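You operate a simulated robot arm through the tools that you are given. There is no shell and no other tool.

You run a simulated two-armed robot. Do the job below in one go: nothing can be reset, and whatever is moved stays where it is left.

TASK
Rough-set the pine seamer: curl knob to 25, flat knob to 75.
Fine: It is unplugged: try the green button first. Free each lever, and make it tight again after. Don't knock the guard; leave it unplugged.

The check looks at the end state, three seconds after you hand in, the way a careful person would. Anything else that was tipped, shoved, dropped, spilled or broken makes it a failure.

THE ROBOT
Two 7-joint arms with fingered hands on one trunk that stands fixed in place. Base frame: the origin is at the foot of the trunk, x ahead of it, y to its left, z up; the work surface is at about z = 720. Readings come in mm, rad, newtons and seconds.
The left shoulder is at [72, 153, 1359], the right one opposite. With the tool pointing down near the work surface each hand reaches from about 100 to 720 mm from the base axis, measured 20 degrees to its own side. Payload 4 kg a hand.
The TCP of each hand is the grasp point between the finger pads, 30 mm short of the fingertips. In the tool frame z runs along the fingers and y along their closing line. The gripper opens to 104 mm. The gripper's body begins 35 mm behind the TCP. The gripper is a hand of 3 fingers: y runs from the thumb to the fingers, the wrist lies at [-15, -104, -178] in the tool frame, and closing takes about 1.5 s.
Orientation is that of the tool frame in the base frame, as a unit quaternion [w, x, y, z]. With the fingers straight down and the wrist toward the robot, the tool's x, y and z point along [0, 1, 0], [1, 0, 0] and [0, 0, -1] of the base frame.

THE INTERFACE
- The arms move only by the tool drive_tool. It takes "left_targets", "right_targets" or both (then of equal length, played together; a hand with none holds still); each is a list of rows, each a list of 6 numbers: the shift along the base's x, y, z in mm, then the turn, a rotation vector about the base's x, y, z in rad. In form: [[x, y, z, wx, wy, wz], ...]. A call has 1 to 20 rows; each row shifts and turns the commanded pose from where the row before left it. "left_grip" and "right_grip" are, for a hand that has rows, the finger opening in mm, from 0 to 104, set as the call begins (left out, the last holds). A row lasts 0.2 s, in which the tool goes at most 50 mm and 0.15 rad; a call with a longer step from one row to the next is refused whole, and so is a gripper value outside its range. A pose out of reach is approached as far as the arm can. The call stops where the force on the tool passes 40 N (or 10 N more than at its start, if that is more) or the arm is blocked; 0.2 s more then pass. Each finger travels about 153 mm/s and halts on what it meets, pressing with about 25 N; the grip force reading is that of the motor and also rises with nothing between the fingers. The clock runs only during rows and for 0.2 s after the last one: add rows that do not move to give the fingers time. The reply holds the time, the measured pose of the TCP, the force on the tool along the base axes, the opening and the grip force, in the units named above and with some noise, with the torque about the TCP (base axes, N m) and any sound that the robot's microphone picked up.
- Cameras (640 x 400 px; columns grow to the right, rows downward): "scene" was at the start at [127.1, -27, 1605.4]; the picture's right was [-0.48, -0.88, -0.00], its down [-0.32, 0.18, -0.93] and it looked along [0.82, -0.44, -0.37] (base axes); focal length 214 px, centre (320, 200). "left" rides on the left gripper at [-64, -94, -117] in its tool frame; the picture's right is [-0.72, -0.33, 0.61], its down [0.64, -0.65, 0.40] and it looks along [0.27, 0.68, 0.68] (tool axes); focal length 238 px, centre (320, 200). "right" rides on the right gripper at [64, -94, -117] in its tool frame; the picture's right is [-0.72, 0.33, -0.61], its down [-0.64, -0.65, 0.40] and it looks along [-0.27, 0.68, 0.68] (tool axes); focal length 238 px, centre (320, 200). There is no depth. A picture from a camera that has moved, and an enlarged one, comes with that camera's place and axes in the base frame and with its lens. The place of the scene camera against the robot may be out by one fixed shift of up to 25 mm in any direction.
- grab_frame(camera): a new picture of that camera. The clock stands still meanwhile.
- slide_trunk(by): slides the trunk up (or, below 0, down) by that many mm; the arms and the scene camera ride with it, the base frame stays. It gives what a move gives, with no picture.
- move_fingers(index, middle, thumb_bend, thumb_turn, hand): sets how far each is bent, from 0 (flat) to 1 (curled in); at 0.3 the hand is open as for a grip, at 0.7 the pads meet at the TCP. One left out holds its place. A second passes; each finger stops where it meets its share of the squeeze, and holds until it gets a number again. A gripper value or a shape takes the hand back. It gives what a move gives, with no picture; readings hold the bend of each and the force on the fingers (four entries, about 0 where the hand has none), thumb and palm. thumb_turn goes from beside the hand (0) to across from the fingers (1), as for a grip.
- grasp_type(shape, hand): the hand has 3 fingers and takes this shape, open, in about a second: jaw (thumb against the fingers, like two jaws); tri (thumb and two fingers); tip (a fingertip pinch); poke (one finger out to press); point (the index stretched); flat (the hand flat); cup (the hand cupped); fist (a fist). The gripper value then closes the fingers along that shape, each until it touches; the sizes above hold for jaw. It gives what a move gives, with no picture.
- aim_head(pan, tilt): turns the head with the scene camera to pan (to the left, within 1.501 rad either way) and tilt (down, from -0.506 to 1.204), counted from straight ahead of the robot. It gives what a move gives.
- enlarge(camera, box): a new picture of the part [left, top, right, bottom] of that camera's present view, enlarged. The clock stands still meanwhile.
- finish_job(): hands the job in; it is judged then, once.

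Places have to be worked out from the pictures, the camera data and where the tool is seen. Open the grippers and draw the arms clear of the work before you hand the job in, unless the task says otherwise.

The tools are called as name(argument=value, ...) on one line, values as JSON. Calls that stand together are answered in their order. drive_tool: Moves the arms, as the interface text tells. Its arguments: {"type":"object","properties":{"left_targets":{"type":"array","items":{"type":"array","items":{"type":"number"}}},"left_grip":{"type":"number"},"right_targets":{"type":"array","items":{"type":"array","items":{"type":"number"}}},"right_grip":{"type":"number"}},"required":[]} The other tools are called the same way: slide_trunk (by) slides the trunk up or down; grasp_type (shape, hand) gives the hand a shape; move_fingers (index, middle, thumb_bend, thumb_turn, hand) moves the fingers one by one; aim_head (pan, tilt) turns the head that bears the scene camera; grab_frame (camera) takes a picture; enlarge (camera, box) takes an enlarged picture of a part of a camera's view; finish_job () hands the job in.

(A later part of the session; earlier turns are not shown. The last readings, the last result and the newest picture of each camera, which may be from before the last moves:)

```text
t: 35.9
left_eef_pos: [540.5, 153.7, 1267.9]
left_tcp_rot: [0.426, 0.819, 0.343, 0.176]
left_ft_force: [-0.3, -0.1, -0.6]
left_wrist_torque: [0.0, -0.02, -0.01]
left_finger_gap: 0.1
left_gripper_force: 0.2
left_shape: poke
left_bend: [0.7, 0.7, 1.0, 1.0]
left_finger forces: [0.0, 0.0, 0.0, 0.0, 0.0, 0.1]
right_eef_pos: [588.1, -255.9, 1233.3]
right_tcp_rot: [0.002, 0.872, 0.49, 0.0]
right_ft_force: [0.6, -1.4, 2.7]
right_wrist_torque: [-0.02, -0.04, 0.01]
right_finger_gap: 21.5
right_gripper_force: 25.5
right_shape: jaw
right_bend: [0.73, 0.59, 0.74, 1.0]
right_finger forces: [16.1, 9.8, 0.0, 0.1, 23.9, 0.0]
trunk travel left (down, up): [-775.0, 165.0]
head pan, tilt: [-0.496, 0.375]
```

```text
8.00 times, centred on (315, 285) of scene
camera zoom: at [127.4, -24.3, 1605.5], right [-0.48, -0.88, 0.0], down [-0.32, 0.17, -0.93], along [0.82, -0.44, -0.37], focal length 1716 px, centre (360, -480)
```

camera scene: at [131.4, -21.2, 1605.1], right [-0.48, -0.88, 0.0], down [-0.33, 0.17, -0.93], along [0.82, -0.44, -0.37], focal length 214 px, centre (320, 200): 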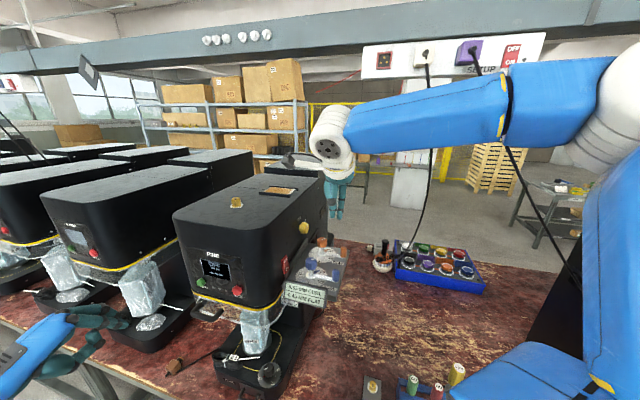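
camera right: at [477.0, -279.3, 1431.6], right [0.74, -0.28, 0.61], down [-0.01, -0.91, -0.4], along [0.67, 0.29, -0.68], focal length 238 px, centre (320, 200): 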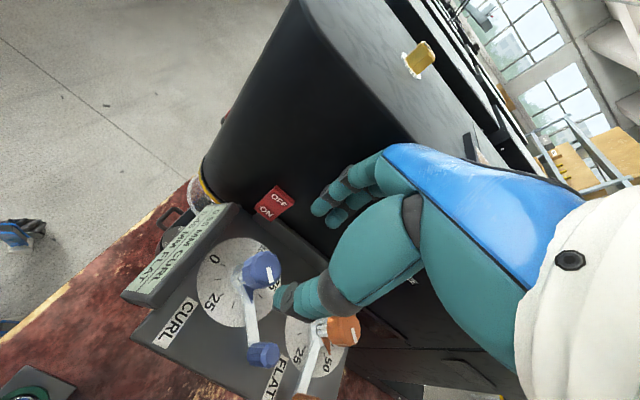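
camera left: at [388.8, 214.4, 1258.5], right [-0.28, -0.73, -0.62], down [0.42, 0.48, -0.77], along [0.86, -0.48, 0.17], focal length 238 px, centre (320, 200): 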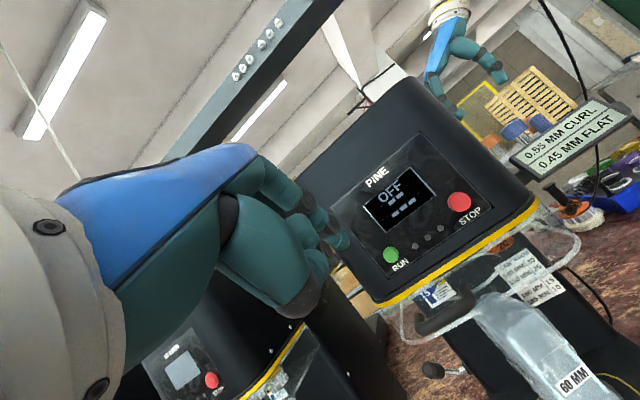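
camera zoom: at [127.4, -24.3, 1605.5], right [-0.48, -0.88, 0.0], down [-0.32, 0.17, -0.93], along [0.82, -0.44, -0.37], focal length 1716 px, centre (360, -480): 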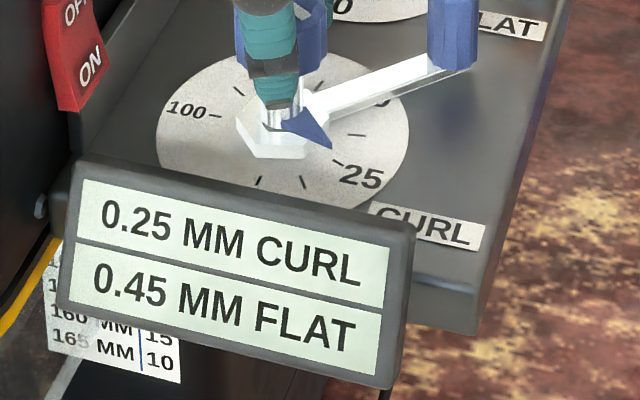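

The read-out flipped to 0.25, but the two read-outs differ by 0.10 while both pointers started at almost the same angle, so I trust the dial pointer, not the plate. I release the knob, rise, and bring this hand's camera above the curl dial for a plumb view.

drive_tool(right_targets=[[0, 0, 0, 0, 0, 0], [0, 0, 0, 0, 0, 0], [0, 0, 0, 0, 0, 0], [0, 0, 25, 0, 0, 0], [0, 0, 30, 0, 0, 0], [0, 0, 30, 0, 0, 0]], right_grip=70)

drive_tool(right_targets=[[0, -14, 0, 0, 0, -0.08], [0, -14, 0, 0, 0, -0.08], [0, -14, -3, 0, 0, -0.08], [0, -14, -3, 0.107, 0.0463, 0], [2, -14, -5, 0.107, 0.0463, 0], [0, 0, -5, 0.107, 0.0463, 0], [0, 0, 0, 0, 0, 0]])

grab_frame(camera="right")

```text
t: 37.3
left_eef_pos: [540.0, 155.5, 1270.0]
left_tcp_rot: [0.427, 0.818, 0.342, 0.177]
left_ft_force: [0.3, -0.3, -0.3]
left_wrist_torque: [0.01, -0.02, 0.02]
left_finger_gap: 0.0
left_gripper_force: 0.0
left_shape: poke
left_bend: [0.7, 0.7, 1.0, 1.0]
left_finger forces: [0.0, 0.0, 0.1, 0.0, 0.0, 0.0]
right_eef_pos: [586.0, -256.3, 1318.7]
right_tcp_rot: [0.001, 0.871, 0.491, 0.0]
right_ft_force: [0.2, -0.1, -0.6]
right_wrist_torque: [0.02, -0.03, -0.02]
right_finger_gap: 69.6
right_gripper_force: 0.0
right_shape: jaw
right_bend: [0.28, 0.38, 0.6, 1.0]
right_finger forces: [0.0, 0.0, 0.0, 0.0, 0.1, 0.1]
trunk travel left (down, up): [-775.0, 165.0]
head pan, tilt: [-0.496, 0.375]
```

```text
t: 38.9
left_eef_pos: [540.6, 154.6, 1269.4]
left_tcp_rot: [0.426, 0.819, 0.343, 0.177]
left_ft_force: [0.1, -0.8, 0.2]
left_wrist_torque: [0.01, -0.01, 0.01]
left_finger_gap: 0.1
left_gripper_force: 0.1
left_shape: poke
left_bend: [0.7, 0.7, 1.0, 1.0]
left_finger forces: [0.0, 0.0, 0.0, 0.0, 0.0, 0.1]
right_eef_pos: [589.3, -325.9, 1303.5]
right_tcp_rot: [-0.174, 0.91, 0.377, -0.003]
right_ft_force: [0.4, 0.1, -0.7]
right_wrist_torque: [0.0, 0.01, 0.02]
right_finger_gap: 69.5
right_gripper_force: 0.2
right_shape: jaw
right_bend: [0.28, 0.38, 0.6, 1.0]
right_finger forces: [0.0, 0.0, 0.0, 0.0, 0.1, 0.0]
trunk travel left (down, up): [-775.0, 165.0]
head pan, tilt: [-0.496, 0.375]
```

```text
taken
camera right: at [587.3, -258.0, 1448.9], right [-0.21, -0.9, 0.38], down [-0.96, 0.11, -0.25], along [0.18, -0.42, -0.89], focal length 238 px, centre (320, 200)
```

right: 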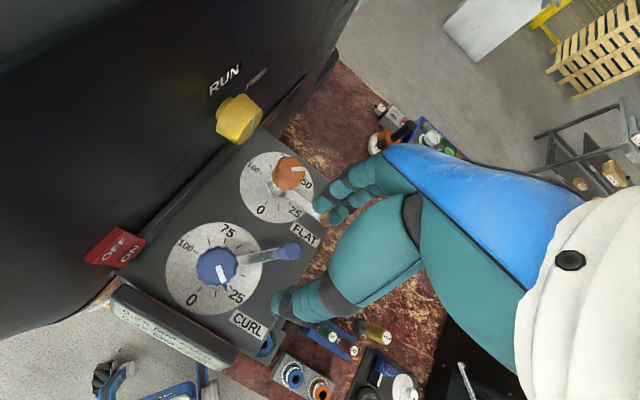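

The camera is now plumb above the curl dial. I enlarge it.

enlarge(camera="right", box=[160, 210, 270, 320])

enlarge(camera="right", box=[230, 140, 330, 240])

```text
3.64 times, centred on (215, 265) of right
camera zoom: at [587.3, -258.0, 1448.9], right [-0.21, -0.9, 0.38], down [-0.96, 0.11, -0.25], along [0.18, -0.42, -0.89], focal length 867 px, centre (702, -36)
```

zoom: 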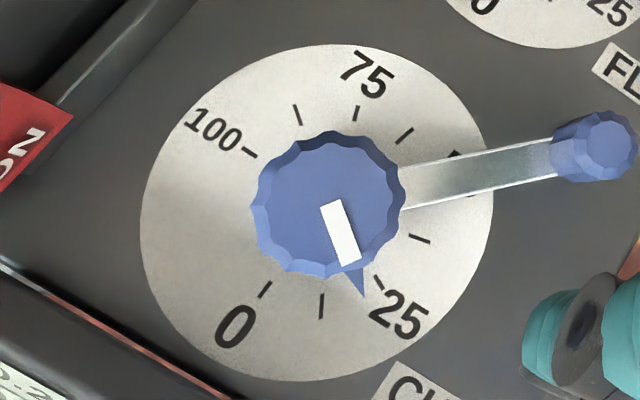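

```text
4.00 times, centred on (280, 190) of right
camera zoom: at [587.3, -258.0, 1448.9], right [-0.21, -0.9, 0.38], down [-0.96, 0.11, -0.25], along [0.18, -0.42, -0.89], focal length 953 px, centre (480, 240)
```

zoom: 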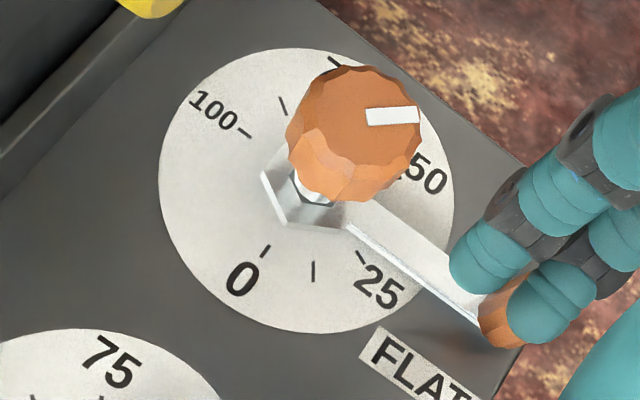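

From directly above, the ticks fit 2.7° per unit with 0 facing the front, and the curl pointer stands at about 20.8. It needs about +4.2 units, i.e. 0.2 rad counter-clockwise. I level the hand and return above the knob at about -25° yaw.

drive_tool(right_targets=[[0, 0, 5, -0.107, -0.0463, 0], [0, 0, 5, -0.107, -0.0463, 0], [0, 8, 2, -0.107, -0.0463, 0], [0, 15, 0, 0, 0, 0.09], [0, 15, 0, 0, 0, 0.09], [-1, 15, 0, 0, 0, 0.09], [0, 15, 0, 0, 0, 0.08], [0, 0, 0, 0, 0, 0]])

enlarge(camera="scene", box=[280, 200, 350, 300])

```text
t: 40.7
left_eef_pos: [540.4, 155.3, 1269.0]
left_tcp_rot: [0.427, 0.818, 0.342, 0.176]
left_ft_force: [0.1, 0.1, -0.5]
left_wrist_torque: [0.05, -0.01, 0.08]
left_finger_gap: 0.2
left_gripper_force: 0.0
left_shape: poke
left_bend: [0.7, 0.7, 1.0, 1.0]
left_finger forces: [0.1, 0.0, 0.0, 0.0, 0.1, 0.0]
right_eef_pos: [586.6, -258.9, 1314.1]
right_tcp_rot: [0.001, 0.843, 0.538, -0.001]
right_ft_force: [-0.2, -0.6, 0.2]
right_wrist_torque: [-0.02, 0.02, -0.01]
right_finger_gap: 69.6
right_gripper_force: 0.0
right_shape: jaw
right_bend: [0.28, 0.38, 0.6, 1.0]
right_finger forces: [0.1, 0.1, 0.0, 0.1, 0.1, 0.0]
trunk travel left (down, up): [-775.0, 165.0]
head pan, tilt: [-0.496, 0.375]
```

```text
4.00 times, centred on (315, 250) of scene
camera zoom: at [127.6, -23.8, 1605.4], right [-0.48, -0.88, 0.0], down [-0.32, 0.17, -0.93], along [0.82, -0.44, -0.37], focal length 858 px, centre (340, 0)
```

zoom: 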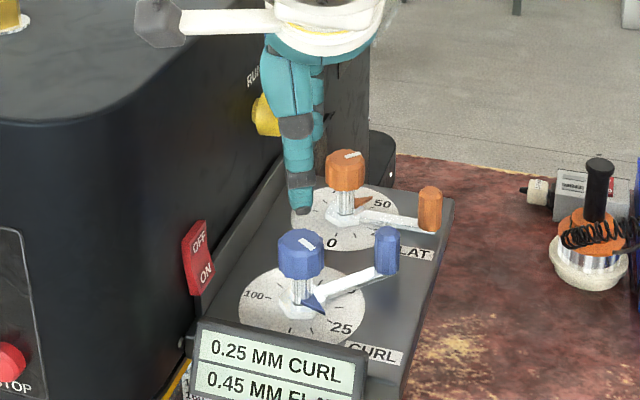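

The hand is level at -25° yaw over the curl knob. I descend, grip, then turn +0.2 rad.

drive_tool(right_targets=[[0.5, 0.5, -20, 0, 0, 0], [0.5, 0.5, -20, 0, 0, 0], [0, 0, -20, 0, 0, 0], [0, 0, -12, 0, 0, 0], [0, 0, -9, 0, 0, 0], [0, 0, 0, 0, 0, 0]])

drive_tool(right_targets=[[0, 0, 0, 0, 0, 0], [0, 0, 0, 0, 0, 0], [0, 0, 0, 0, 0, 0], [0, 0, 0, 0, 0, 0], [0, 0, 0, 0, 0, 0], [0, 0, 0, 0, 0, 0], [0, 0, 0, 0, 0, 0]], right_grip=5)

enlarge(camera="scene", box=[290, 230, 340, 300])

```text
t: 42.1
left_eef_pos: [541.0, 154.0, 1267.8]
left_tcp_rot: [0.426, 0.819, 0.342, 0.176]
left_ft_force: [0.1, 0.5, -0.2]
left_wrist_torque: [-0.01, 0.03, -0.01]
left_finger_gap: 0.0
left_gripper_force: 0.0
left_shape: poke
left_bend: [0.7, 0.7, 1.0, 1.0]
left_finger forces: [0.1, 0.0, 0.1, 0.1, 0.0, 0.1]
right_eef_pos: [588.6, -256.2, 1232.7]
right_tcp_rot: [0.0, 0.843, 0.538, -0.001]
right_ft_force: [-0.6, 0.9, -0.8]
right_wrist_torque: [0.03, 0.0, -0.02]
right_finger_gap: 69.7
right_gripper_force: 0.2
right_shape: jaw
right_bend: [0.28, 0.38, 0.6, 1.0]
right_finger forces: [0.0, 0.0, 0.0, 0.1, 0.1, 0.0]
trunk travel left (down, up): [-775.0, 165.0]
head pan, tilt: [-0.496, 0.375]
```

```text
t: 43.7
left_eef_pos: [539.4, 155.5, 1268.4]
left_tcp_rot: [0.427, 0.818, 0.342, 0.176]
left_ft_force: [-0.1, 1.0, 0.0]
left_wrist_torque: [0.03, 0.0, -0.02]
left_finger_gap: 0.0
left_gripper_force: 0.1
left_shape: poke
left_bend: [0.7, 0.7, 1.0, 1.0]
left_finger forces: [0.0, 0.1, 0.0, 0.0, 0.0, 0.0]
right_eef_pos: [589.5, -256.2, 1233.4]
right_tcp_rot: [0.001, 0.843, 0.538, 0.0]
right_ft_force: [0.8, 1.1, 3.3]
right_wrist_torque: [0.04, 0.04, -0.01]
right_finger_gap: 13.3
right_gripper_force: 25.4
right_shape: jaw
right_bend: [0.72, 0.61, 0.7, 1.0]
right_finger forces: [18.3, 9.7, 0.1, 0.0, 27.8, 0.1]
trunk travel left (down, up): [-775.0, 165.0]
head pan, tilt: [-0.496, 0.375]
```

```text
5.71 times, centred on (315, 265) of scene
camera zoom: at [126.9, -23.0, 1605.5], right [-0.48, -0.88, 0.0], down [-0.32, 0.17, -0.93], along [0.82, -0.44, -0.37], focal length 1226 px, centre (349, -171)
```

zoom: 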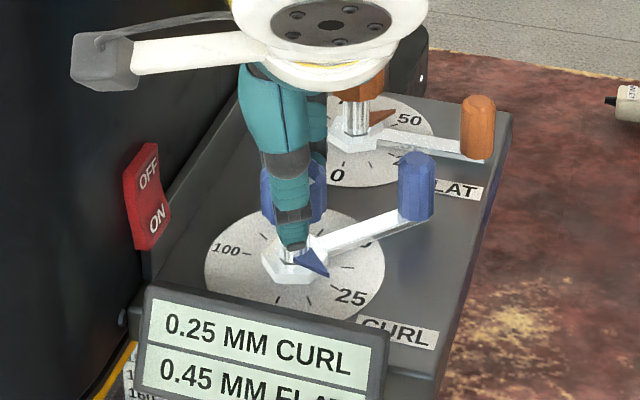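

Grip force is firm. I turn +0.1 rad and check whether the knob follows.

drive_tool(right_targets=[[0, 0, 0, 0, 0, 0.1], [0, 0, 0, 0, 0, 0.1], [0, 0, 0, 0, 0, 0]])

enlarge(camera="scene", box=[290, 230, 340, 300])

enlarge(camera="right", box=[180, 120, 380, 300])

```text
t: 44.5
left_eef_pos: [540.3, 155.6, 1268.1]
left_tcp_rot: [0.427, 0.818, 0.343, 0.177]
left_ft_force: [0.0, 0.3, 0.5]
left_wrist_torque: [-0.01, -0.01, 0.04]
left_finger_gap: 0.1
left_gripper_force: 0.1
left_shape: poke
left_bend: [0.7, 0.7, 1.0, 1.0]
left_finger forces: [0.0, 0.1, 0.1, 0.0, 0.1, 0.0]
right_eef_pos: [587.3, -256.5, 1233.9]
right_tcp_rot: [0.0, 0.785, 0.62, 0.0]
right_ft_force: [-0.8, 0.7, 1.8]
right_wrist_torque: [0.08, 0.05, 0.0]
right_finger_gap: 13.4
right_gripper_force: 25.4
right_shape: jaw
right_bend: [0.72, 0.61, 0.7, 1.0]
right_finger forces: [18.2, 9.5, 0.1, 0.0, 28.4, 0.1]
trunk travel left (down, up): [-775.0, 165.0]
head pan, tilt: [-0.496, 0.375]
```

```text
5.71 times, centred on (315, 265) of scene
camera zoom: at [126.6, -22.4, 1605.6], right [-0.48, -0.88, 0.0], down [-0.32, 0.17, -0.93], along [0.82, -0.44, -0.37], focal length 1226 px, centre (349, -171)
```

zoom: 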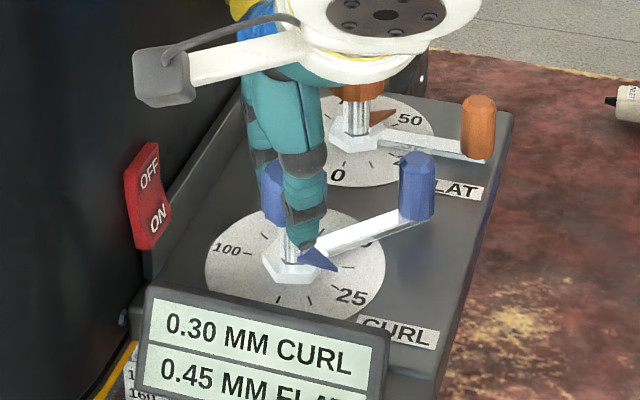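

```text
2.22 times, centred on (280, 210) of right
camera zoom: at [513.0, -173.2, 1349.9], right [0.15, -0.77, 0.61], down [-0.78, -0.47, -0.4], along [0.6, -0.42, -0.68], focal length 530 px, centre (409, 178)
```

zoom: 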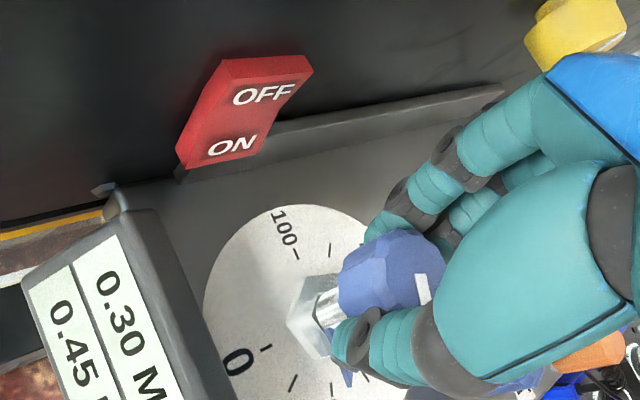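

The knob followed (read-out 0.30, 11.5° turned). I release, rise and go back to the plumb view to read the pointer.

drive_tool(right_targets=[[0, 0, 0, 0, 0, 0], [0, 0, 0, 0, 0, 0], [0, 0, 0, 0, 0, 0], [0, 0, 25, 0, 0, 0], [0, 0, 30, 0, 0, 0], [0, 0, 30, 0, 0, 0]], right_grip=70)

drive_tool(right_targets=[[0, -14, 0, 0, 0, -0.13], [0, -14, 0, 0, 0, -0.14], [0, -14, -3, 0, 0, -0.14], [0, -14, -3, 0, 0, -0.14], [2, -14, -5, 0.107, 0.0463, 0], [0, 0, -5, 0.107, 0.0463, 0], [0, 0, 0, 0.107, 0.0463, 0], [0, 0, 0, 0, 0, 0]])

grab_frame(camera="right")

enlarge(camera="right", box=[160, 210, 270, 320])

```text
t: 45.9
left_eef_pos: [539.8, 156.2, 1268.6]
left_tcp_rot: [0.427, 0.818, 0.342, 0.176]
left_ft_force: [-0.1, 0.3, 0.4]
left_wrist_torque: [-0.03, 0.02, 0.0]
left_finger_gap: 0.1
left_gripper_force: 0.0
left_shape: poke
left_bend: [0.7, 0.7, 1.0, 1.0]
left_finger forces: [0.0, 0.1, 0.1, 0.0, 0.0, 0.0]
right_eef_pos: [588.9, -255.6, 1320.7]
right_tcp_rot: [0.0, 0.785, 0.619, 0.0]
right_ft_force: [0.1, 0.5, 1.0]
right_wrist_torque: [0.04, 0.0, 0.01]
right_finger_gap: 69.7
right_gripper_force: 0.0
right_shape: jaw
right_bend: [0.28, 0.38, 0.6, 1.0]
right_finger forces: [0.0, 0.1, 0.1, 0.0, 0.1, 0.0]
trunk travel left (down, up): [-775.0, 165.0]
head pan, tilt: [-0.496, 0.375]
```

```text
t: 47.7
left_eef_pos: [540.6, 153.0, 1268.4]
left_tcp_rot: [0.426, 0.819, 0.342, 0.176]
left_ft_force: [-0.2, -0.2, 0.5]
left_wrist_torque: [0.0, -0.02, 0.01]
left_finger_gap: 0.0
left_gripper_force: 0.0
left_shape: poke
left_bend: [0.7, 0.7, 1.0, 1.0]
left_finger forces: [0.0, 0.0, 0.0, 0.0, 0.1, 0.0]
right_eef_pos: [591.2, -327.9, 1303.3]
right_tcp_rot: [-0.175, 0.91, 0.377, -0.003]
right_ft_force: [0.0, 0.4, -0.3]
right_wrist_torque: [0.01, 0.05, 0.01]
right_finger_gap: 69.7
right_gripper_force: 0.0
right_shape: jaw
right_bend: [0.28, 0.38, 0.6, 1.0]
right_finger forces: [0.0, 0.1, 0.0, 0.0, 0.0, 0.0]
trunk travel left (down, up): [-775.0, 165.0]
head pan, tilt: [-0.496, 0.375]
```

```text
taken
camera right: at [590.3, -260.0, 1450.2], right [-0.21, -0.9, 0.38], down [-0.96, 0.11, -0.25], along [0.18, -0.42, -0.89], focal length 238 px, centre (320, 200)
```

right: 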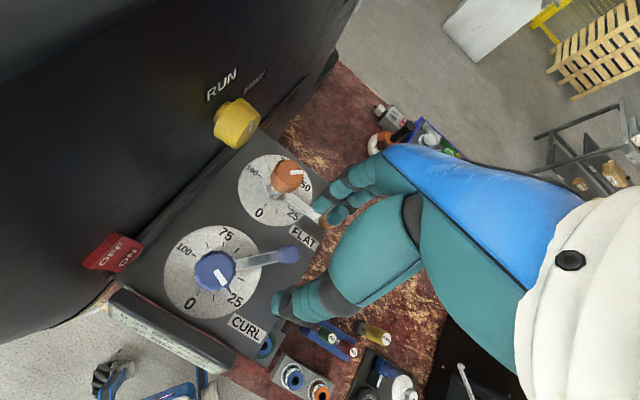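

```text
3.64 times, centred on (215, 265) of right
camera zoom: at [590.3, -260.0, 1450.2], right [-0.21, -0.9, 0.38], down [-0.96, 0.11, -0.25], along [0.18, -0.42, -0.89], focal length 867 px, centre (702, -36)
```

zoom: 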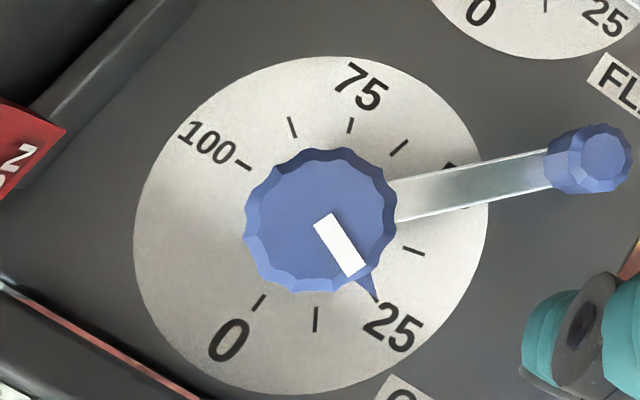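

From above, the pointer now covers the 25 tick (computed 24.9). Next I tighten the curl lever: level the hand, close it to the poke shape and place it on the back side of the curl handle, which is at about [588, -329].

drive_tool(right_targets=[[0, 0, 3, -0.107, -0.0463, 0], [4, -2, 3, -0.107, -0.0463, 0], [5, -3, 0, -0.107, -0.0463, 0], [5, -3, 0, 0, 0, 0.12], [5, -3, 0, 0, 0, 0.12], [5, -3, 0, 0, 0, 0.11], [0, 0, 0, 0, 0, 0]])

grasp_type(shape="poke", hand="right")

grab_frame(camera="right")

enlarge(camera="scene", box=[280, 200, 350, 300])

```text
t: 49.3
left_eef_pos: [541.1, 153.9, 1269.3]
left_tcp_rot: [0.426, 0.819, 0.342, 0.176]
left_ft_force: [-0.4, -0.6, 0.1]
left_wrist_torque: [-0.02, 0.01, 0.0]
left_finger_gap: 0.0
left_gripper_force: 0.0
left_shape: poke
left_bend: [0.7, 0.7, 1.0, 1.0]
left_finger forces: [0.0, 0.0, 0.0, 0.0, 0.0, 0.0]
right_eef_pos: [615.2, -341.3, 1309.2]
right_tcp_rot: [0.0, 0.843, 0.538, -0.002]
right_ft_force: [-0.4, 0.1, -0.4]
right_wrist_torque: [-0.01, -0.01, 0.01]
right_finger_gap: 69.5
right_gripper_force: 0.1
right_shape: jaw
right_bend: [0.28, 0.38, 0.6, 1.0]
right_finger forces: [0.0, 0.1, 0.0, 0.0, 0.0, 0.0]
trunk travel left (down, up): [-775.0, 165.0]
head pan, tilt: [-0.496, 0.375]
```

```text
t: 50.2
left_eef_pos: [540.8, 153.8, 1268.6]
left_tcp_rot: [0.426, 0.818, 0.342, 0.177]
left_ft_force: [-0.4, 0.3, 0.4]
left_wrist_torque: [0.0, 0.0, -0.02]
left_finger_gap: 0.0
left_gripper_force: 0.1
left_shape: poke
left_bend: [0.7, 0.7, 1.0, 1.0]
left_finger forces: [0.0, 0.0, 0.0, 0.1, 0.0, 0.0]
right_eef_pos: [615.9, -341.4, 1309.5]
right_tcp_rot: [0.001, 0.843, 0.537, -0.001]
right_ft_force: [-0.2, -0.5, 0.2]
right_wrist_torque: [-0.01, -0.01, -0.02]
right_finger_gap: 0.1
right_gripper_force: 0.1
right_shape: poke
right_bend: [0.7, 0.7, 1.0, 1.0]
right_finger forces: [0.0, 0.0, 0.1, 0.1, 0.0, 0.0]
trunk travel left (down, up): [-775.0, 165.0]
head pan, tilt: [-0.496, 0.375]
```

```text
taken
camera right: at [558.7, -245.0, 1425.4], right [-0.01, -0.79, 0.61], down [-0.86, -0.31, -0.4], along [0.51, -0.53, -0.68], focal length 238 px, centre (320, 200)
```

right: 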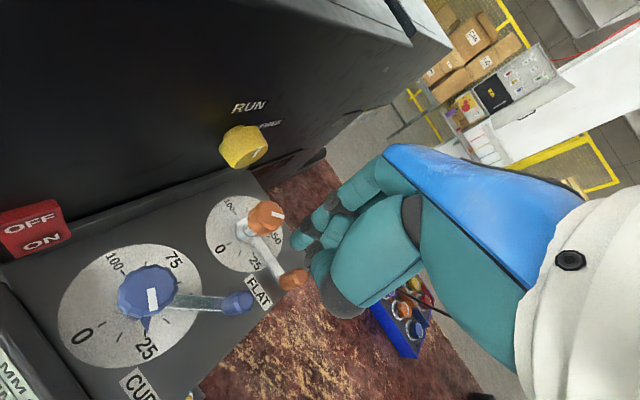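

```text
4.00 times, centred on (315, 250) of scene
camera zoom: at [127.4, -24.1, 1605.4], right [-0.48, -0.88, 0.0], down [-0.32, 0.17, -0.93], along [0.82, -0.44, -0.37], focal length 858 px, centre (340, 0)
```

zoom: 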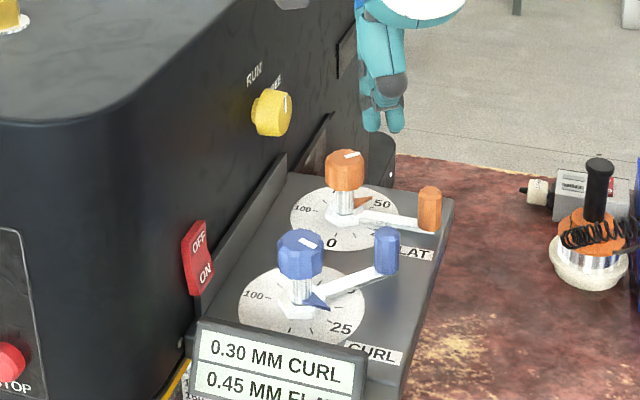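

Fingers will come down at [616, -341] with clearance to the flat lever and knob. I descend to tips at about z 1196.

drive_tool(right_targets=[[0, 0, -20, 0, 0, 0], [0, 0, -20, 0, 0, 0], [0, 0, -20, 0, 0, 0], [0, 0, -13, 0, 0, 0], [0, 0, -10, 0, 0, 0], [0, 0, 0, 0, 0, 0]])

enlarge(camera="right", box=[140, 140, 360, 340])

enlarge(camera="scene", box=[290, 220, 350, 290])

```text
t: 51.6
left_eef_pos: [539.7, 154.8, 1268.8]
left_tcp_rot: [0.426, 0.819, 0.342, 0.177]
left_ft_force: [-0.7, 0.9, 0.6]
left_wrist_torque: [0.01, -0.03, -0.05]
left_finger_gap: 0.2
left_gripper_force: 0.0
left_shape: poke
left_bend: [0.7, 0.7, 1.0, 1.0]
left_finger forces: [0.0, 0.0, 0.0, 0.1, 0.1, 0.0]
right_eef_pos: [614.8, -341.1, 1225.6]
right_tcp_rot: [0.0, 0.843, 0.538, -0.001]
right_ft_force: [0.8, -0.2, -0.3]
right_wrist_torque: [-0.02, -0.02, -0.02]
right_finger_gap: 0.1
right_gripper_force: 0.1
right_shape: poke
right_bend: [0.7, 0.7, 1.0, 1.0]
right_finger forces: [0.0, 0.0, 0.0, 0.0, 0.0, 0.1]
trunk travel left (down, up): [-775.0, 165.0]
head pan, tilt: [-0.496, 0.375]
```

```text
2.00 times, centred on (250, 240) of right
camera zoom: at [557.4, -245.0, 1341.7], right [-0.01, -0.79, 0.61], down [-0.86, -0.31, -0.4], along [0.51, -0.53, -0.68], focal length 477 px, centre (460, 120)
```

zoom: 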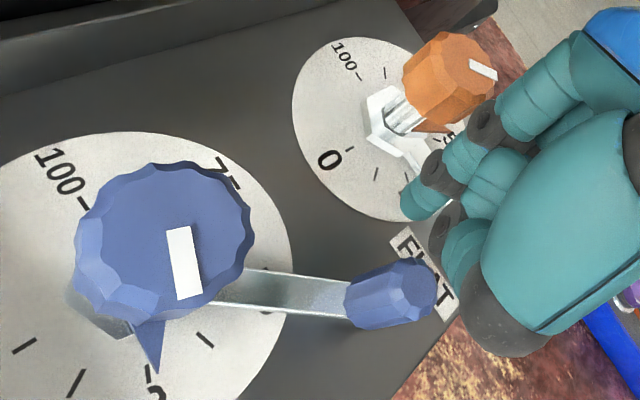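

```text
5.71 times, centred on (320, 255) of scene
camera zoom: at [127.6, -24.1, 1605.4], right [-0.48, -0.88, 0.0], down [-0.32, 0.17, -0.93], along [0.82, -0.44, -0.37], focal length 1226 px, centre (320, -114)
```

zoom: 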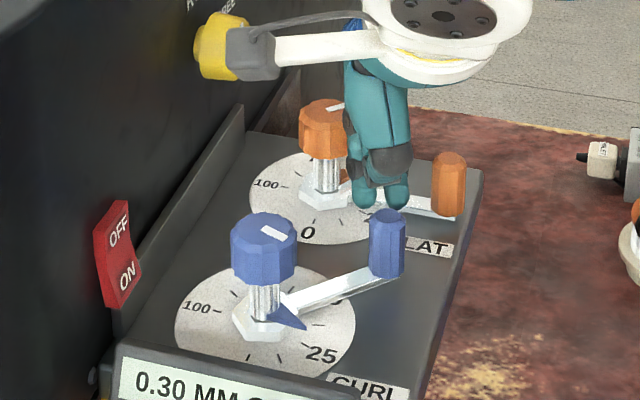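

The fingers are on the back side of the curl handle. I push it clockwise along its arc, first half.

drive_tool(right_targets=[[-4.5, 2, 0, 0, 0, 0], [-4.5, 2, 0, 0, 0, 0], [-4.4, 1.8, 0, 0, 0, 0], [-3.9, 0.6, 0, 0, 0, 0], [-3.9, 0.6, 0, 0, 0, 0], [-3.9, 0.7, 0, 0, 0, 0], [-3.9, 0.8, 0, 0, 0, 0], [-3.9, 0.9, 0, 0, 0, 0], [-3.9, 1.0, 0, 0, 0, 0], [-3.9, 1.2, 0, 0, 0, 0]])

enlarge(camera="right", box=[140, 140, 360, 340])

enlarge(camera="scene", box=[290, 220, 350, 290])

```text
t: 53.8
left_eef_pos: [539.6, 154.4, 1268.7]
left_tcp_rot: [0.426, 0.819, 0.342, 0.176]
left_ft_force: [0.0, 0.2, -0.4]
left_wrist_torque: [0.02, -0.01, 0.04]
left_finger_gap: 0.1
left_gripper_force: 0.2
left_shape: poke
left_bend: [0.7, 0.7, 1.0, 1.0]
left_finger forces: [0.1, 0.1, 0.0, 0.0, 0.0, 0.0]
right_eef_pos: [573.3, -328.2, 1225.4]
right_tcp_rot: [0.0, 0.843, 0.538, 0.0]
right_ft_force: [0.3, -1.0, 0.0]
right_wrist_torque: [-0.02, -0.01, -0.02]
right_finger_gap: 0.1
right_gripper_force: 0.0
right_shape: poke
right_bend: [0.7, 0.7, 1.0, 1.0]
right_finger forces: [0.1, 0.6, 0.0, 0.1, 0.1, 0.0]
trunk travel left (down, up): [-775.0, 165.0]
head pan, tilt: [-0.496, 0.375]
```

```text
2.00 times, centred on (250, 240) of right
camera zoom: at [516.5, -233.1, 1342.2], right [-0.01, -0.79, 0.61], down [-0.86, -0.31, -0.4], along [0.51, -0.53, -0.68], focal length 477 px, centre (460, 120)
```

zoom: 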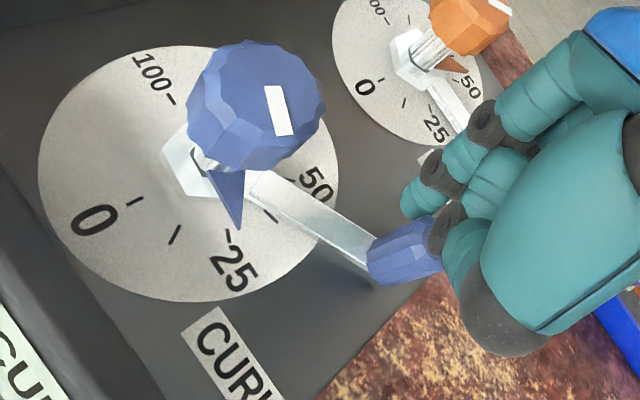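

```text
5.71 times, centred on (320, 255) of scene
camera zoom: at [127.3, -24.5, 1605.4], right [-0.48, -0.88, 0.0], down [-0.32, 0.17, -0.93], along [0.82, -0.44, -0.37], focal length 1226 px, centre (320, -114)
```

zoom: 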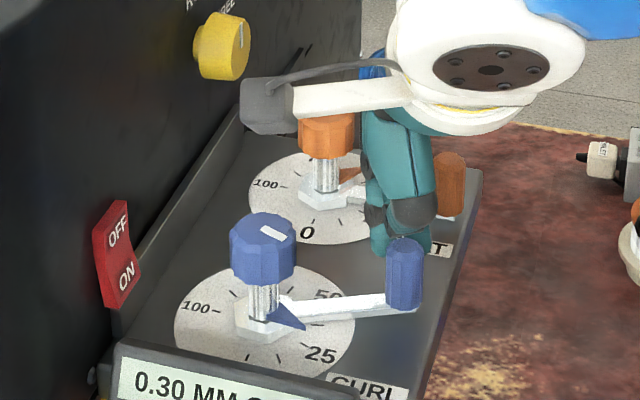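

The lever swings back and the knob stays put. I continue toward its original angle.

drive_tool(right_targets=[[-3.7, 2.0, 0, 0, 0, 0], [-3.7, 2.2, 0, 0, 0, 0], [-3.7, 2.4, 0, 0, 0, 0], [-3.6, 2.5, 0, 0, 0, 0], [-2.5, 1.9, 0, 0, 0, 0], [-2, 1.6, 0, 0, 0, 0]])

enlarge(camera="right", box=[140, 140, 360, 340])

enlarge(camera="scene", box=[290, 220, 350, 290])

```text
t: 55.2
left_eef_pos: [540.8, 154.7, 1270.0]
left_tcp_rot: [0.426, 0.819, 0.341, 0.176]
left_ft_force: [0.2, -0.5, 0.1]
left_wrist_torque: [-0.03, 0.03, 0.03]
left_finger_gap: 0.0
left_gripper_force: 0.0
left_shape: poke
left_bend: [0.7, 0.7, 1.0, 1.0]
left_finger forces: [0.0, 0.1, 0.0, 0.0, 0.0, 0.1]
right_eef_pos: [554.4, -317.4, 1226.3]
right_tcp_rot: [0.001, 0.843, 0.538, 0.0]
right_ft_force: [-1.1, -1.1, -0.6]
right_wrist_torque: [0.02, -0.03, 0.02]
right_finger_gap: 0.0
right_gripper_force: 0.0
right_shape: poke
right_bend: [0.7, 0.7, 1.0, 1.0]
right_finger forces: [0.1, 0.4, 0.0, 0.0, 0.0, 0.0]
trunk travel left (down, up): [-775.0, 165.0]
head pan, tilt: [-0.496, 0.375]
```

```text
2.00 times, centred on (250, 240) of right
camera zoom: at [497.8, -220.3, 1342.2], right [-0.01, -0.79, 0.61], down [-0.86, -0.31, -0.4], along [0.51, -0.53, -0.68], focal length 477 px, centre (460, 120)
```

zoom: 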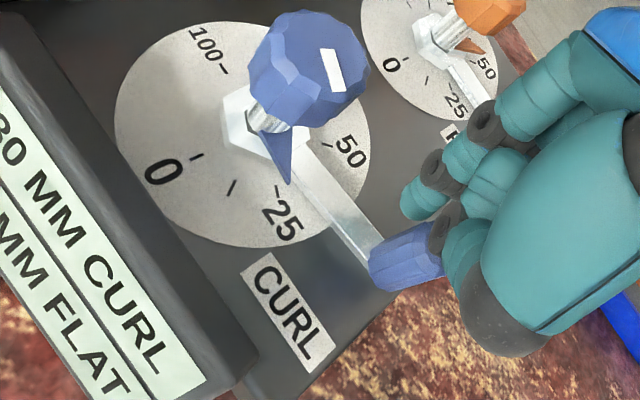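

```text
5.71 times, centred on (320, 255) of scene
camera zoom: at [127.3, -24.2, 1605.4], right [-0.48, -0.88, 0.0], down [-0.32, 0.17, -0.93], along [0.82, -0.44, -0.37], focal length 1226 px, centre (320, -114)
```

zoom: 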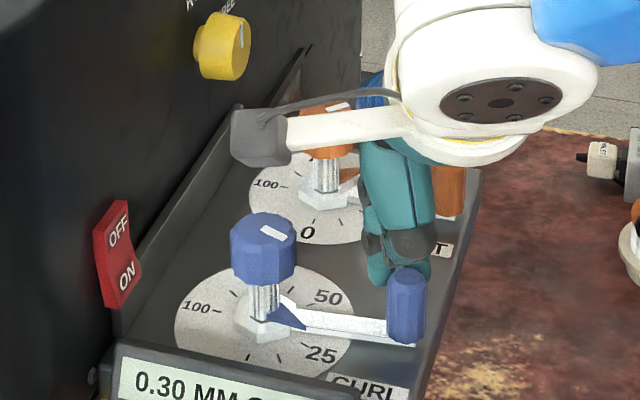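

The lever is nearly back to its starting angle. I keep pushing in 2.5 mm steps until it resists.

drive_tool(right_targets=[[-1.9, 1.7, 0, 0, 0, 0], [-1.9, 1.7, 0, 0, 0, 0], [-1.8, 1.8, 0, 0, 0, 0]])

enlarge(camera="scene", box=[290, 220, 350, 290])

```text
t: 56.0
left_eef_pos: [540.7, 155.4, 1269.0]
left_tcp_rot: [0.426, 0.819, 0.342, 0.176]
left_ft_force: [0.3, 0.6, 0.7]
left_wrist_torque: [-0.02, 0.04, 0.03]
left_finger_gap: 0.0
left_gripper_force: 0.0
left_shape: poke
left_bend: [0.7, 0.7, 1.0, 1.0]
left_finger forces: [0.0, 0.0, 0.0, 0.0, 0.1, 0.1]
right_eef_pos: [548.6, -313.1, 1224.8]
right_tcp_rot: [0.002, 0.843, 0.538, -0.001]
right_ft_force: [0.2, -0.5, 0.5]
right_wrist_torque: [0.0, 0.0, 0.01]
right_finger_gap: 0.1
right_gripper_force: 0.0
right_shape: poke
right_bend: [0.7, 0.7, 1.0, 1.0]
right_finger forces: [0.0, 0.7, 0.1, 0.1, 0.0, 0.1]
trunk travel left (down, up): [-775.0, 165.0]
head pan, tilt: [-0.496, 0.375]
```

```text
5.71 times, centred on (320, 255) of scene
camera zoom: at [127.6, -24.1, 1605.4], right [-0.48, -0.88, 0.0], down [-0.32, 0.17, -0.93], along [0.82, -0.44, -0.37], focal length 1226 px, centre (320, -114)
```

zoom: 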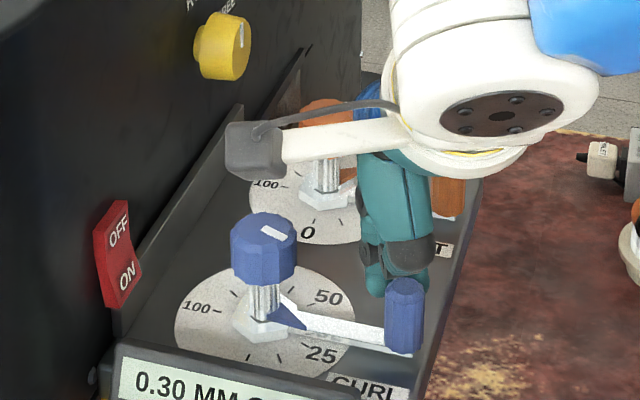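

The handle is back at its original spot in the picture, but there's no resistance yet. I push a bit further and watch the force.

drive_tool(right_targets=[[-1.5, 1.5, 0, 0, 0, 0], [-1.5, 1.5, 0, 0, 0, 0]])

enlarge(camera="scene", box=[290, 220, 350, 290])

```text
t: 56.6
left_eef_pos: [541.5, 153.0, 1268.8]
left_tcp_rot: [0.425, 0.82, 0.342, 0.175]
left_ft_force: [-0.3, -0.1, -0.7]
left_wrist_torque: [-0.02, 0.02, -0.01]
left_finger_gap: 0.0
left_gripper_force: 0.1
left_shape: poke
left_bend: [0.7, 0.7, 1.0, 1.0]
left_finger forces: [0.1, 0.0, 0.0, 0.0, 0.0, 0.1]
right_eef_pos: [547.6, -311.5, 1225.0]
right_tcp_rot: [0.0, 0.843, 0.537, 0.0]
right_ft_force: [3.3, -3.3, -0.1]
right_wrist_torque: [-0.09, -0.04, 0.05]
right_finger_gap: 0.0
right_gripper_force: 0.0
right_shape: poke
right_bend: [0.7, 0.7, 1.0, 1.0]
right_finger forces: [0.1, 4.4, 0.1, 0.0, 0.0, 0.1]
trunk travel left (down, up): [-775.0, 165.0]
head pan, tilt: [-0.496, 0.375]
```

```text
5.71 times, centred on (320, 255) of scene
camera zoom: at [129.0, -26.6, 1605.2], right [-0.48, -0.88, 0.0], down [-0.33, 0.18, -0.93], along [0.82, -0.44, -0.37], focal length 1226 px, centre (320, -114)
```

zoom: 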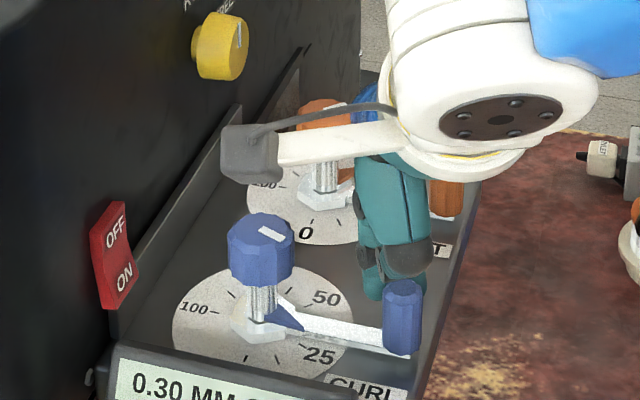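

Resistance appears (about 4.7 N) with the lever at its original angle – the tight stop. I lean on it a bit more to make it properly tight.

drive_tool(right_targets=[[-1.4, 1.4, 0, 0, 0, 0], [-1.4, 1.4, 0, 0, 0, 0], [-1.4, 1.4, 0, 0, 0, 0], [0, 0, 0, 0, 0, 0]])

enlarge(camera="scene", box=[290, 220, 350, 290])

```text
t: 57.6
left_eef_pos: [542.1, 149.7, 1269.1]
left_tcp_rot: [0.425, 0.82, 0.342, 0.176]
left_ft_force: [-0.2, 0.2, -0.1]
left_wrist_torque: [-0.03, 0.02, -0.05]
left_finger_gap: 0.2
left_gripper_force: 0.0
left_shape: poke
left_bend: [0.7, 0.7, 1.0, 1.0]
left_finger forces: [0.0, 0.0, 0.0, 0.0, 0.1, 0.0]
right_eef_pos: [545.8, -310.1, 1224.7]
right_tcp_rot: [-0.001, 0.844, 0.537, 0.0]
right_ft_force: [12.3, -13.7, 5.5]
right_wrist_torque: [-0.37, -0.31, 0.1]
right_finger_gap: 0.0
right_gripper_force: 0.0
right_shape: poke
right_bend: [0.7, 0.7, 1.0, 1.0]
right_finger forces: [0.7, 17.8, 0.0, 0.0, 0.0, 0.0]
trunk travel left (down, up): [-775.0, 165.0]
head pan, tilt: [-0.496, 0.375]
```

```text
5.71 times, centred on (320, 255) of scene
camera zoom: at [131.8, -30.8, 1605.0], right [-0.48, -0.88, 0.0], down [-0.33, 0.18, -0.93], along [0.82, -0.44, -0.37], focal length 1226 px, centre (320, -114)
```

zoom: 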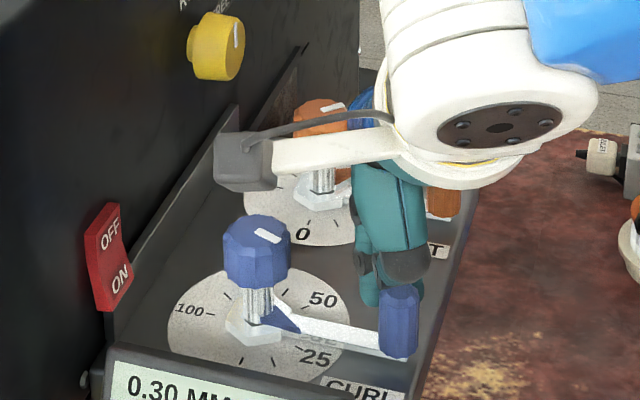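

Now about 18 N holds against a hard stop: the curl lever is tight again and the pointer still sits at 25. I back off, rise, and move to the front side of the flat lever's handle (about [615, -386]).

drive_tool(right_targets=[[4, -4, 0, 0, 0, 0], [5, -5, 0, 0, 0, 0], [0, 0, 25, 0, 0, 0], [0, 0, 30, 0, 0, 0], [0, 0, 25, 0, 0, 0], [0, 0, 0, 0, 0, 0]])

enlarge(camera="right", box=[100, 120, 340, 340])

enlarge(camera="scene", box=[280, 210, 350, 310])

```text
t: 59.0
left_eef_pos: [540.7, 153.1, 1268.1]
left_tcp_rot: [0.426, 0.818, 0.343, 0.176]
left_ft_force: [0.5, -0.7, -0.9]
left_wrist_torque: [0.0, -0.01, -0.03]
left_finger_gap: 0.0
left_gripper_force: 0.0
left_shape: poke
left_bend: [0.7, 0.7, 1.0, 1.0]
left_finger forces: [0.1, 0.0, 0.1, 0.1, 0.1, 0.1]
right_eef_pos: [549.7, -313.5, 1305.3]
right_tcp_rot: [0.0, 0.843, 0.538, -0.001]
right_ft_force: [0.1, 0.0, -0.7]
right_wrist_torque: [0.0, 0.02, 0.02]
right_finger_gap: 0.0
right_gripper_force: 0.1
right_shape: poke
right_bend: [0.7, 0.7, 1.0, 1.0]
right_finger forces: [0.0, 0.1, 0.1, 0.1, 0.1, 0.0]
trunk travel left (down, up): [-775.0, 165.0]
head pan, tilt: [-0.496, 0.375]
```

```text
1.82 times, centred on (220, 230) of right
camera zoom: at [493.3, -216.0, 1422.1], right [-0.01, -0.79, 0.61], down [-0.86, -0.31, -0.4], along [0.51, -0.53, -0.68], focal length 433 px, centre (502, 146)
```

zoom: 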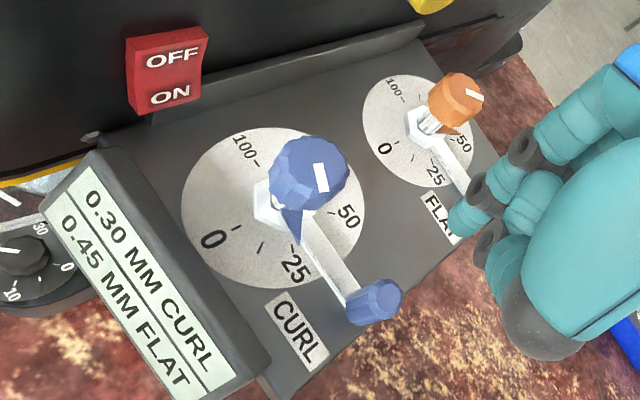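

```text
4.00 times, centred on (315, 260) of scene
camera zoom: at [127.7, -23.8, 1605.4], right [-0.48, -0.88, 0.0], down [-0.32, 0.17, -0.93], along [0.82, -0.44, -0.37], focal length 858 px, centre (340, -40)
```

zoom: 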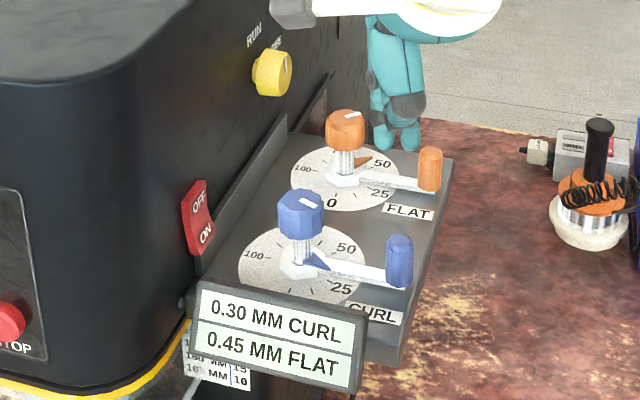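

The curl lever is parallel to the untouched flat lever again. I move to the front side of the flat handle and lower.

drive_tool(right_targets=[[10.6, -12.5, 0, 0, 0, -0.0875], [10.6, -12.5, 0, 0, 0, -0.0875], [10.6, -12.5, 0, 0, 0, -0.0875], [10.7, -12.5, 0, 0, 0, -0.0875], [0, 0, -20, 0, 0, 0], [0, 0, -20, 0, 0, 0], [0, 0, 0, 0, 0, 0]])

enlarge(camera="right", box=[140, 120, 360, 320])

enlarge(camera="scene", box=[290, 200, 350, 290])

```text
t: 60.6
left_eef_pos: [540.3, 154.3, 1269.5]
left_tcp_rot: [0.426, 0.818, 0.342, 0.176]
left_ft_force: [-0.2, -0.1, -0.6]
left_wrist_torque: [-0.01, -0.02, 0.02]
left_finger_gap: 0.1
left_gripper_force: 0.0
left_shape: poke
left_bend: [0.7, 0.7, 1.0, 1.0]
left_finger forces: [0.1, 0.0, 0.1, 0.0, 0.1, 0.0]
right_eef_pos: [593.7, -365.1, 1267.2]
right_tcp_rot: [0.0, 0.924, 0.383, -0.001]
right_ft_force: [-0.6, 0.2, -0.2]
right_wrist_torque: [0.0, -0.01, 0.02]
right_finger_gap: 0.0
right_gripper_force: 0.0
right_shape: poke
right_bend: [0.7, 0.7, 1.0, 1.0]
right_finger forces: [0.0, 0.1, 0.0, 0.1, 0.0, 0.0]
trunk travel left (down, up): [-775.0, 165.0]
head pan, tilt: [-0.496, 0.375]
```

```text
2.00 times, centred on (250, 220) of right
camera zoom: at [573.9, -253.9, 1383.0], right [-0.28, -0.74, 0.61], down [-0.92, 0.01, -0.4], along [0.29, -0.67, -0.68], focal length 477 px, centre (460, 160)
```

zoom: 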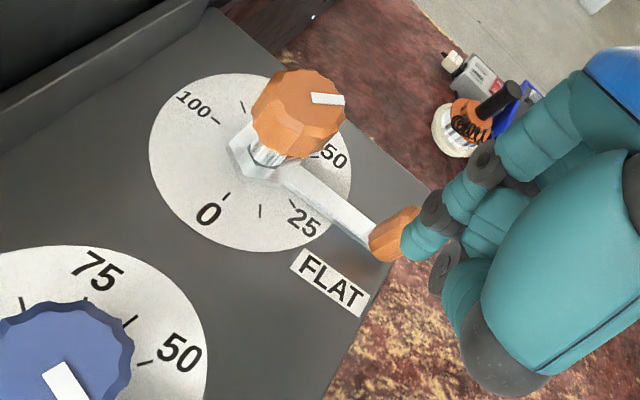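

```text
4.44 times, centred on (320, 245) of scene
camera zoom: at [127.6, -24.1, 1605.4], right [-0.48, -0.88, 0.0], down [-0.32, 0.17, -0.93], along [0.82, -0.44, -0.37], focal length 953 px, centre (320, 0)
```

zoom: 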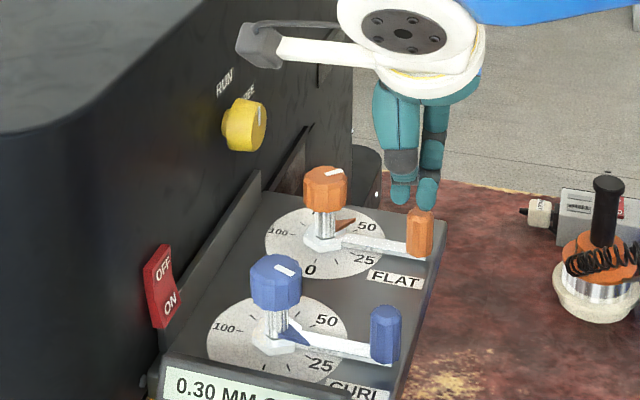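

Geometry matches the earlier curl approach (about 30 mm in front of the handle). I lower 41 mm.

drive_tool(right_targets=[[0, 0, -12, 0, 0, 0], [0, 0, -12, 0, 0, 0], [0, 0, -10, 0, 0, 0], [0, 0, -8, 0, 0, 0], [0, 0, 0, 0, 0, 0]])

enlarge(camera="right", box=[140, 120, 360, 320])

enlarge(camera="scene", box=[290, 200, 350, 290])

```text
t: 61.8
left_eef_pos: [540.7, 154.2, 1268.0]
left_tcp_rot: [0.426, 0.819, 0.342, 0.176]
left_ft_force: [0.4, 0.2, 0.2]
left_wrist_torque: [0.0, 0.0, 0.0]
left_finger_gap: 0.0
left_gripper_force: 0.0
left_shape: poke
left_bend: [0.7, 0.7, 1.0, 1.0]
left_finger forces: [0.0, 0.1, 0.0, 0.0, 0.0, 0.1]
right_eef_pos: [593.1, -363.7, 1223.7]
right_tcp_rot: [0.0, 0.924, 0.382, -0.001]
right_ft_force: [0.0, -0.2, -0.4]
right_wrist_torque: [-0.04, 0.0, 0.0]
right_finger_gap: 0.2
right_gripper_force: 0.1
right_shape: poke
right_bend: [0.7, 0.7, 1.0, 1.0]
right_finger forces: [0.0, 0.3, 0.0, 0.0, 0.0, 0.0]
trunk travel left (down, up): [-775.0, 165.0]
head pan, tilt: [-0.496, 0.375]
```

```text
2.00 times, centred on (250, 220) of right
camera zoom: at [573.7, -253.7, 1340.0], right [-0.28, -0.74, 0.61], down [-0.91, 0.01, -0.4], along [0.29, -0.67, -0.68], focal length 477 px, centre (460, 160)
```

zoom: 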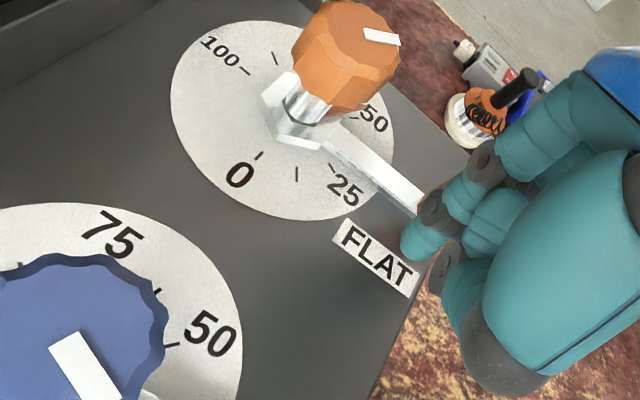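

```text
4.44 times, centred on (320, 245) of scene
camera zoom: at [127.3, -24.0, 1605.4], right [-0.48, -0.88, 0.0], down [-0.32, 0.17, -0.93], along [0.82, -0.44, -0.37], focal length 953 px, centre (320, 0)
```

zoom: 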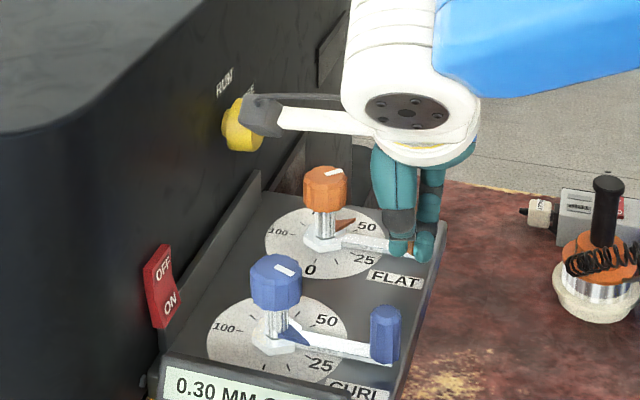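

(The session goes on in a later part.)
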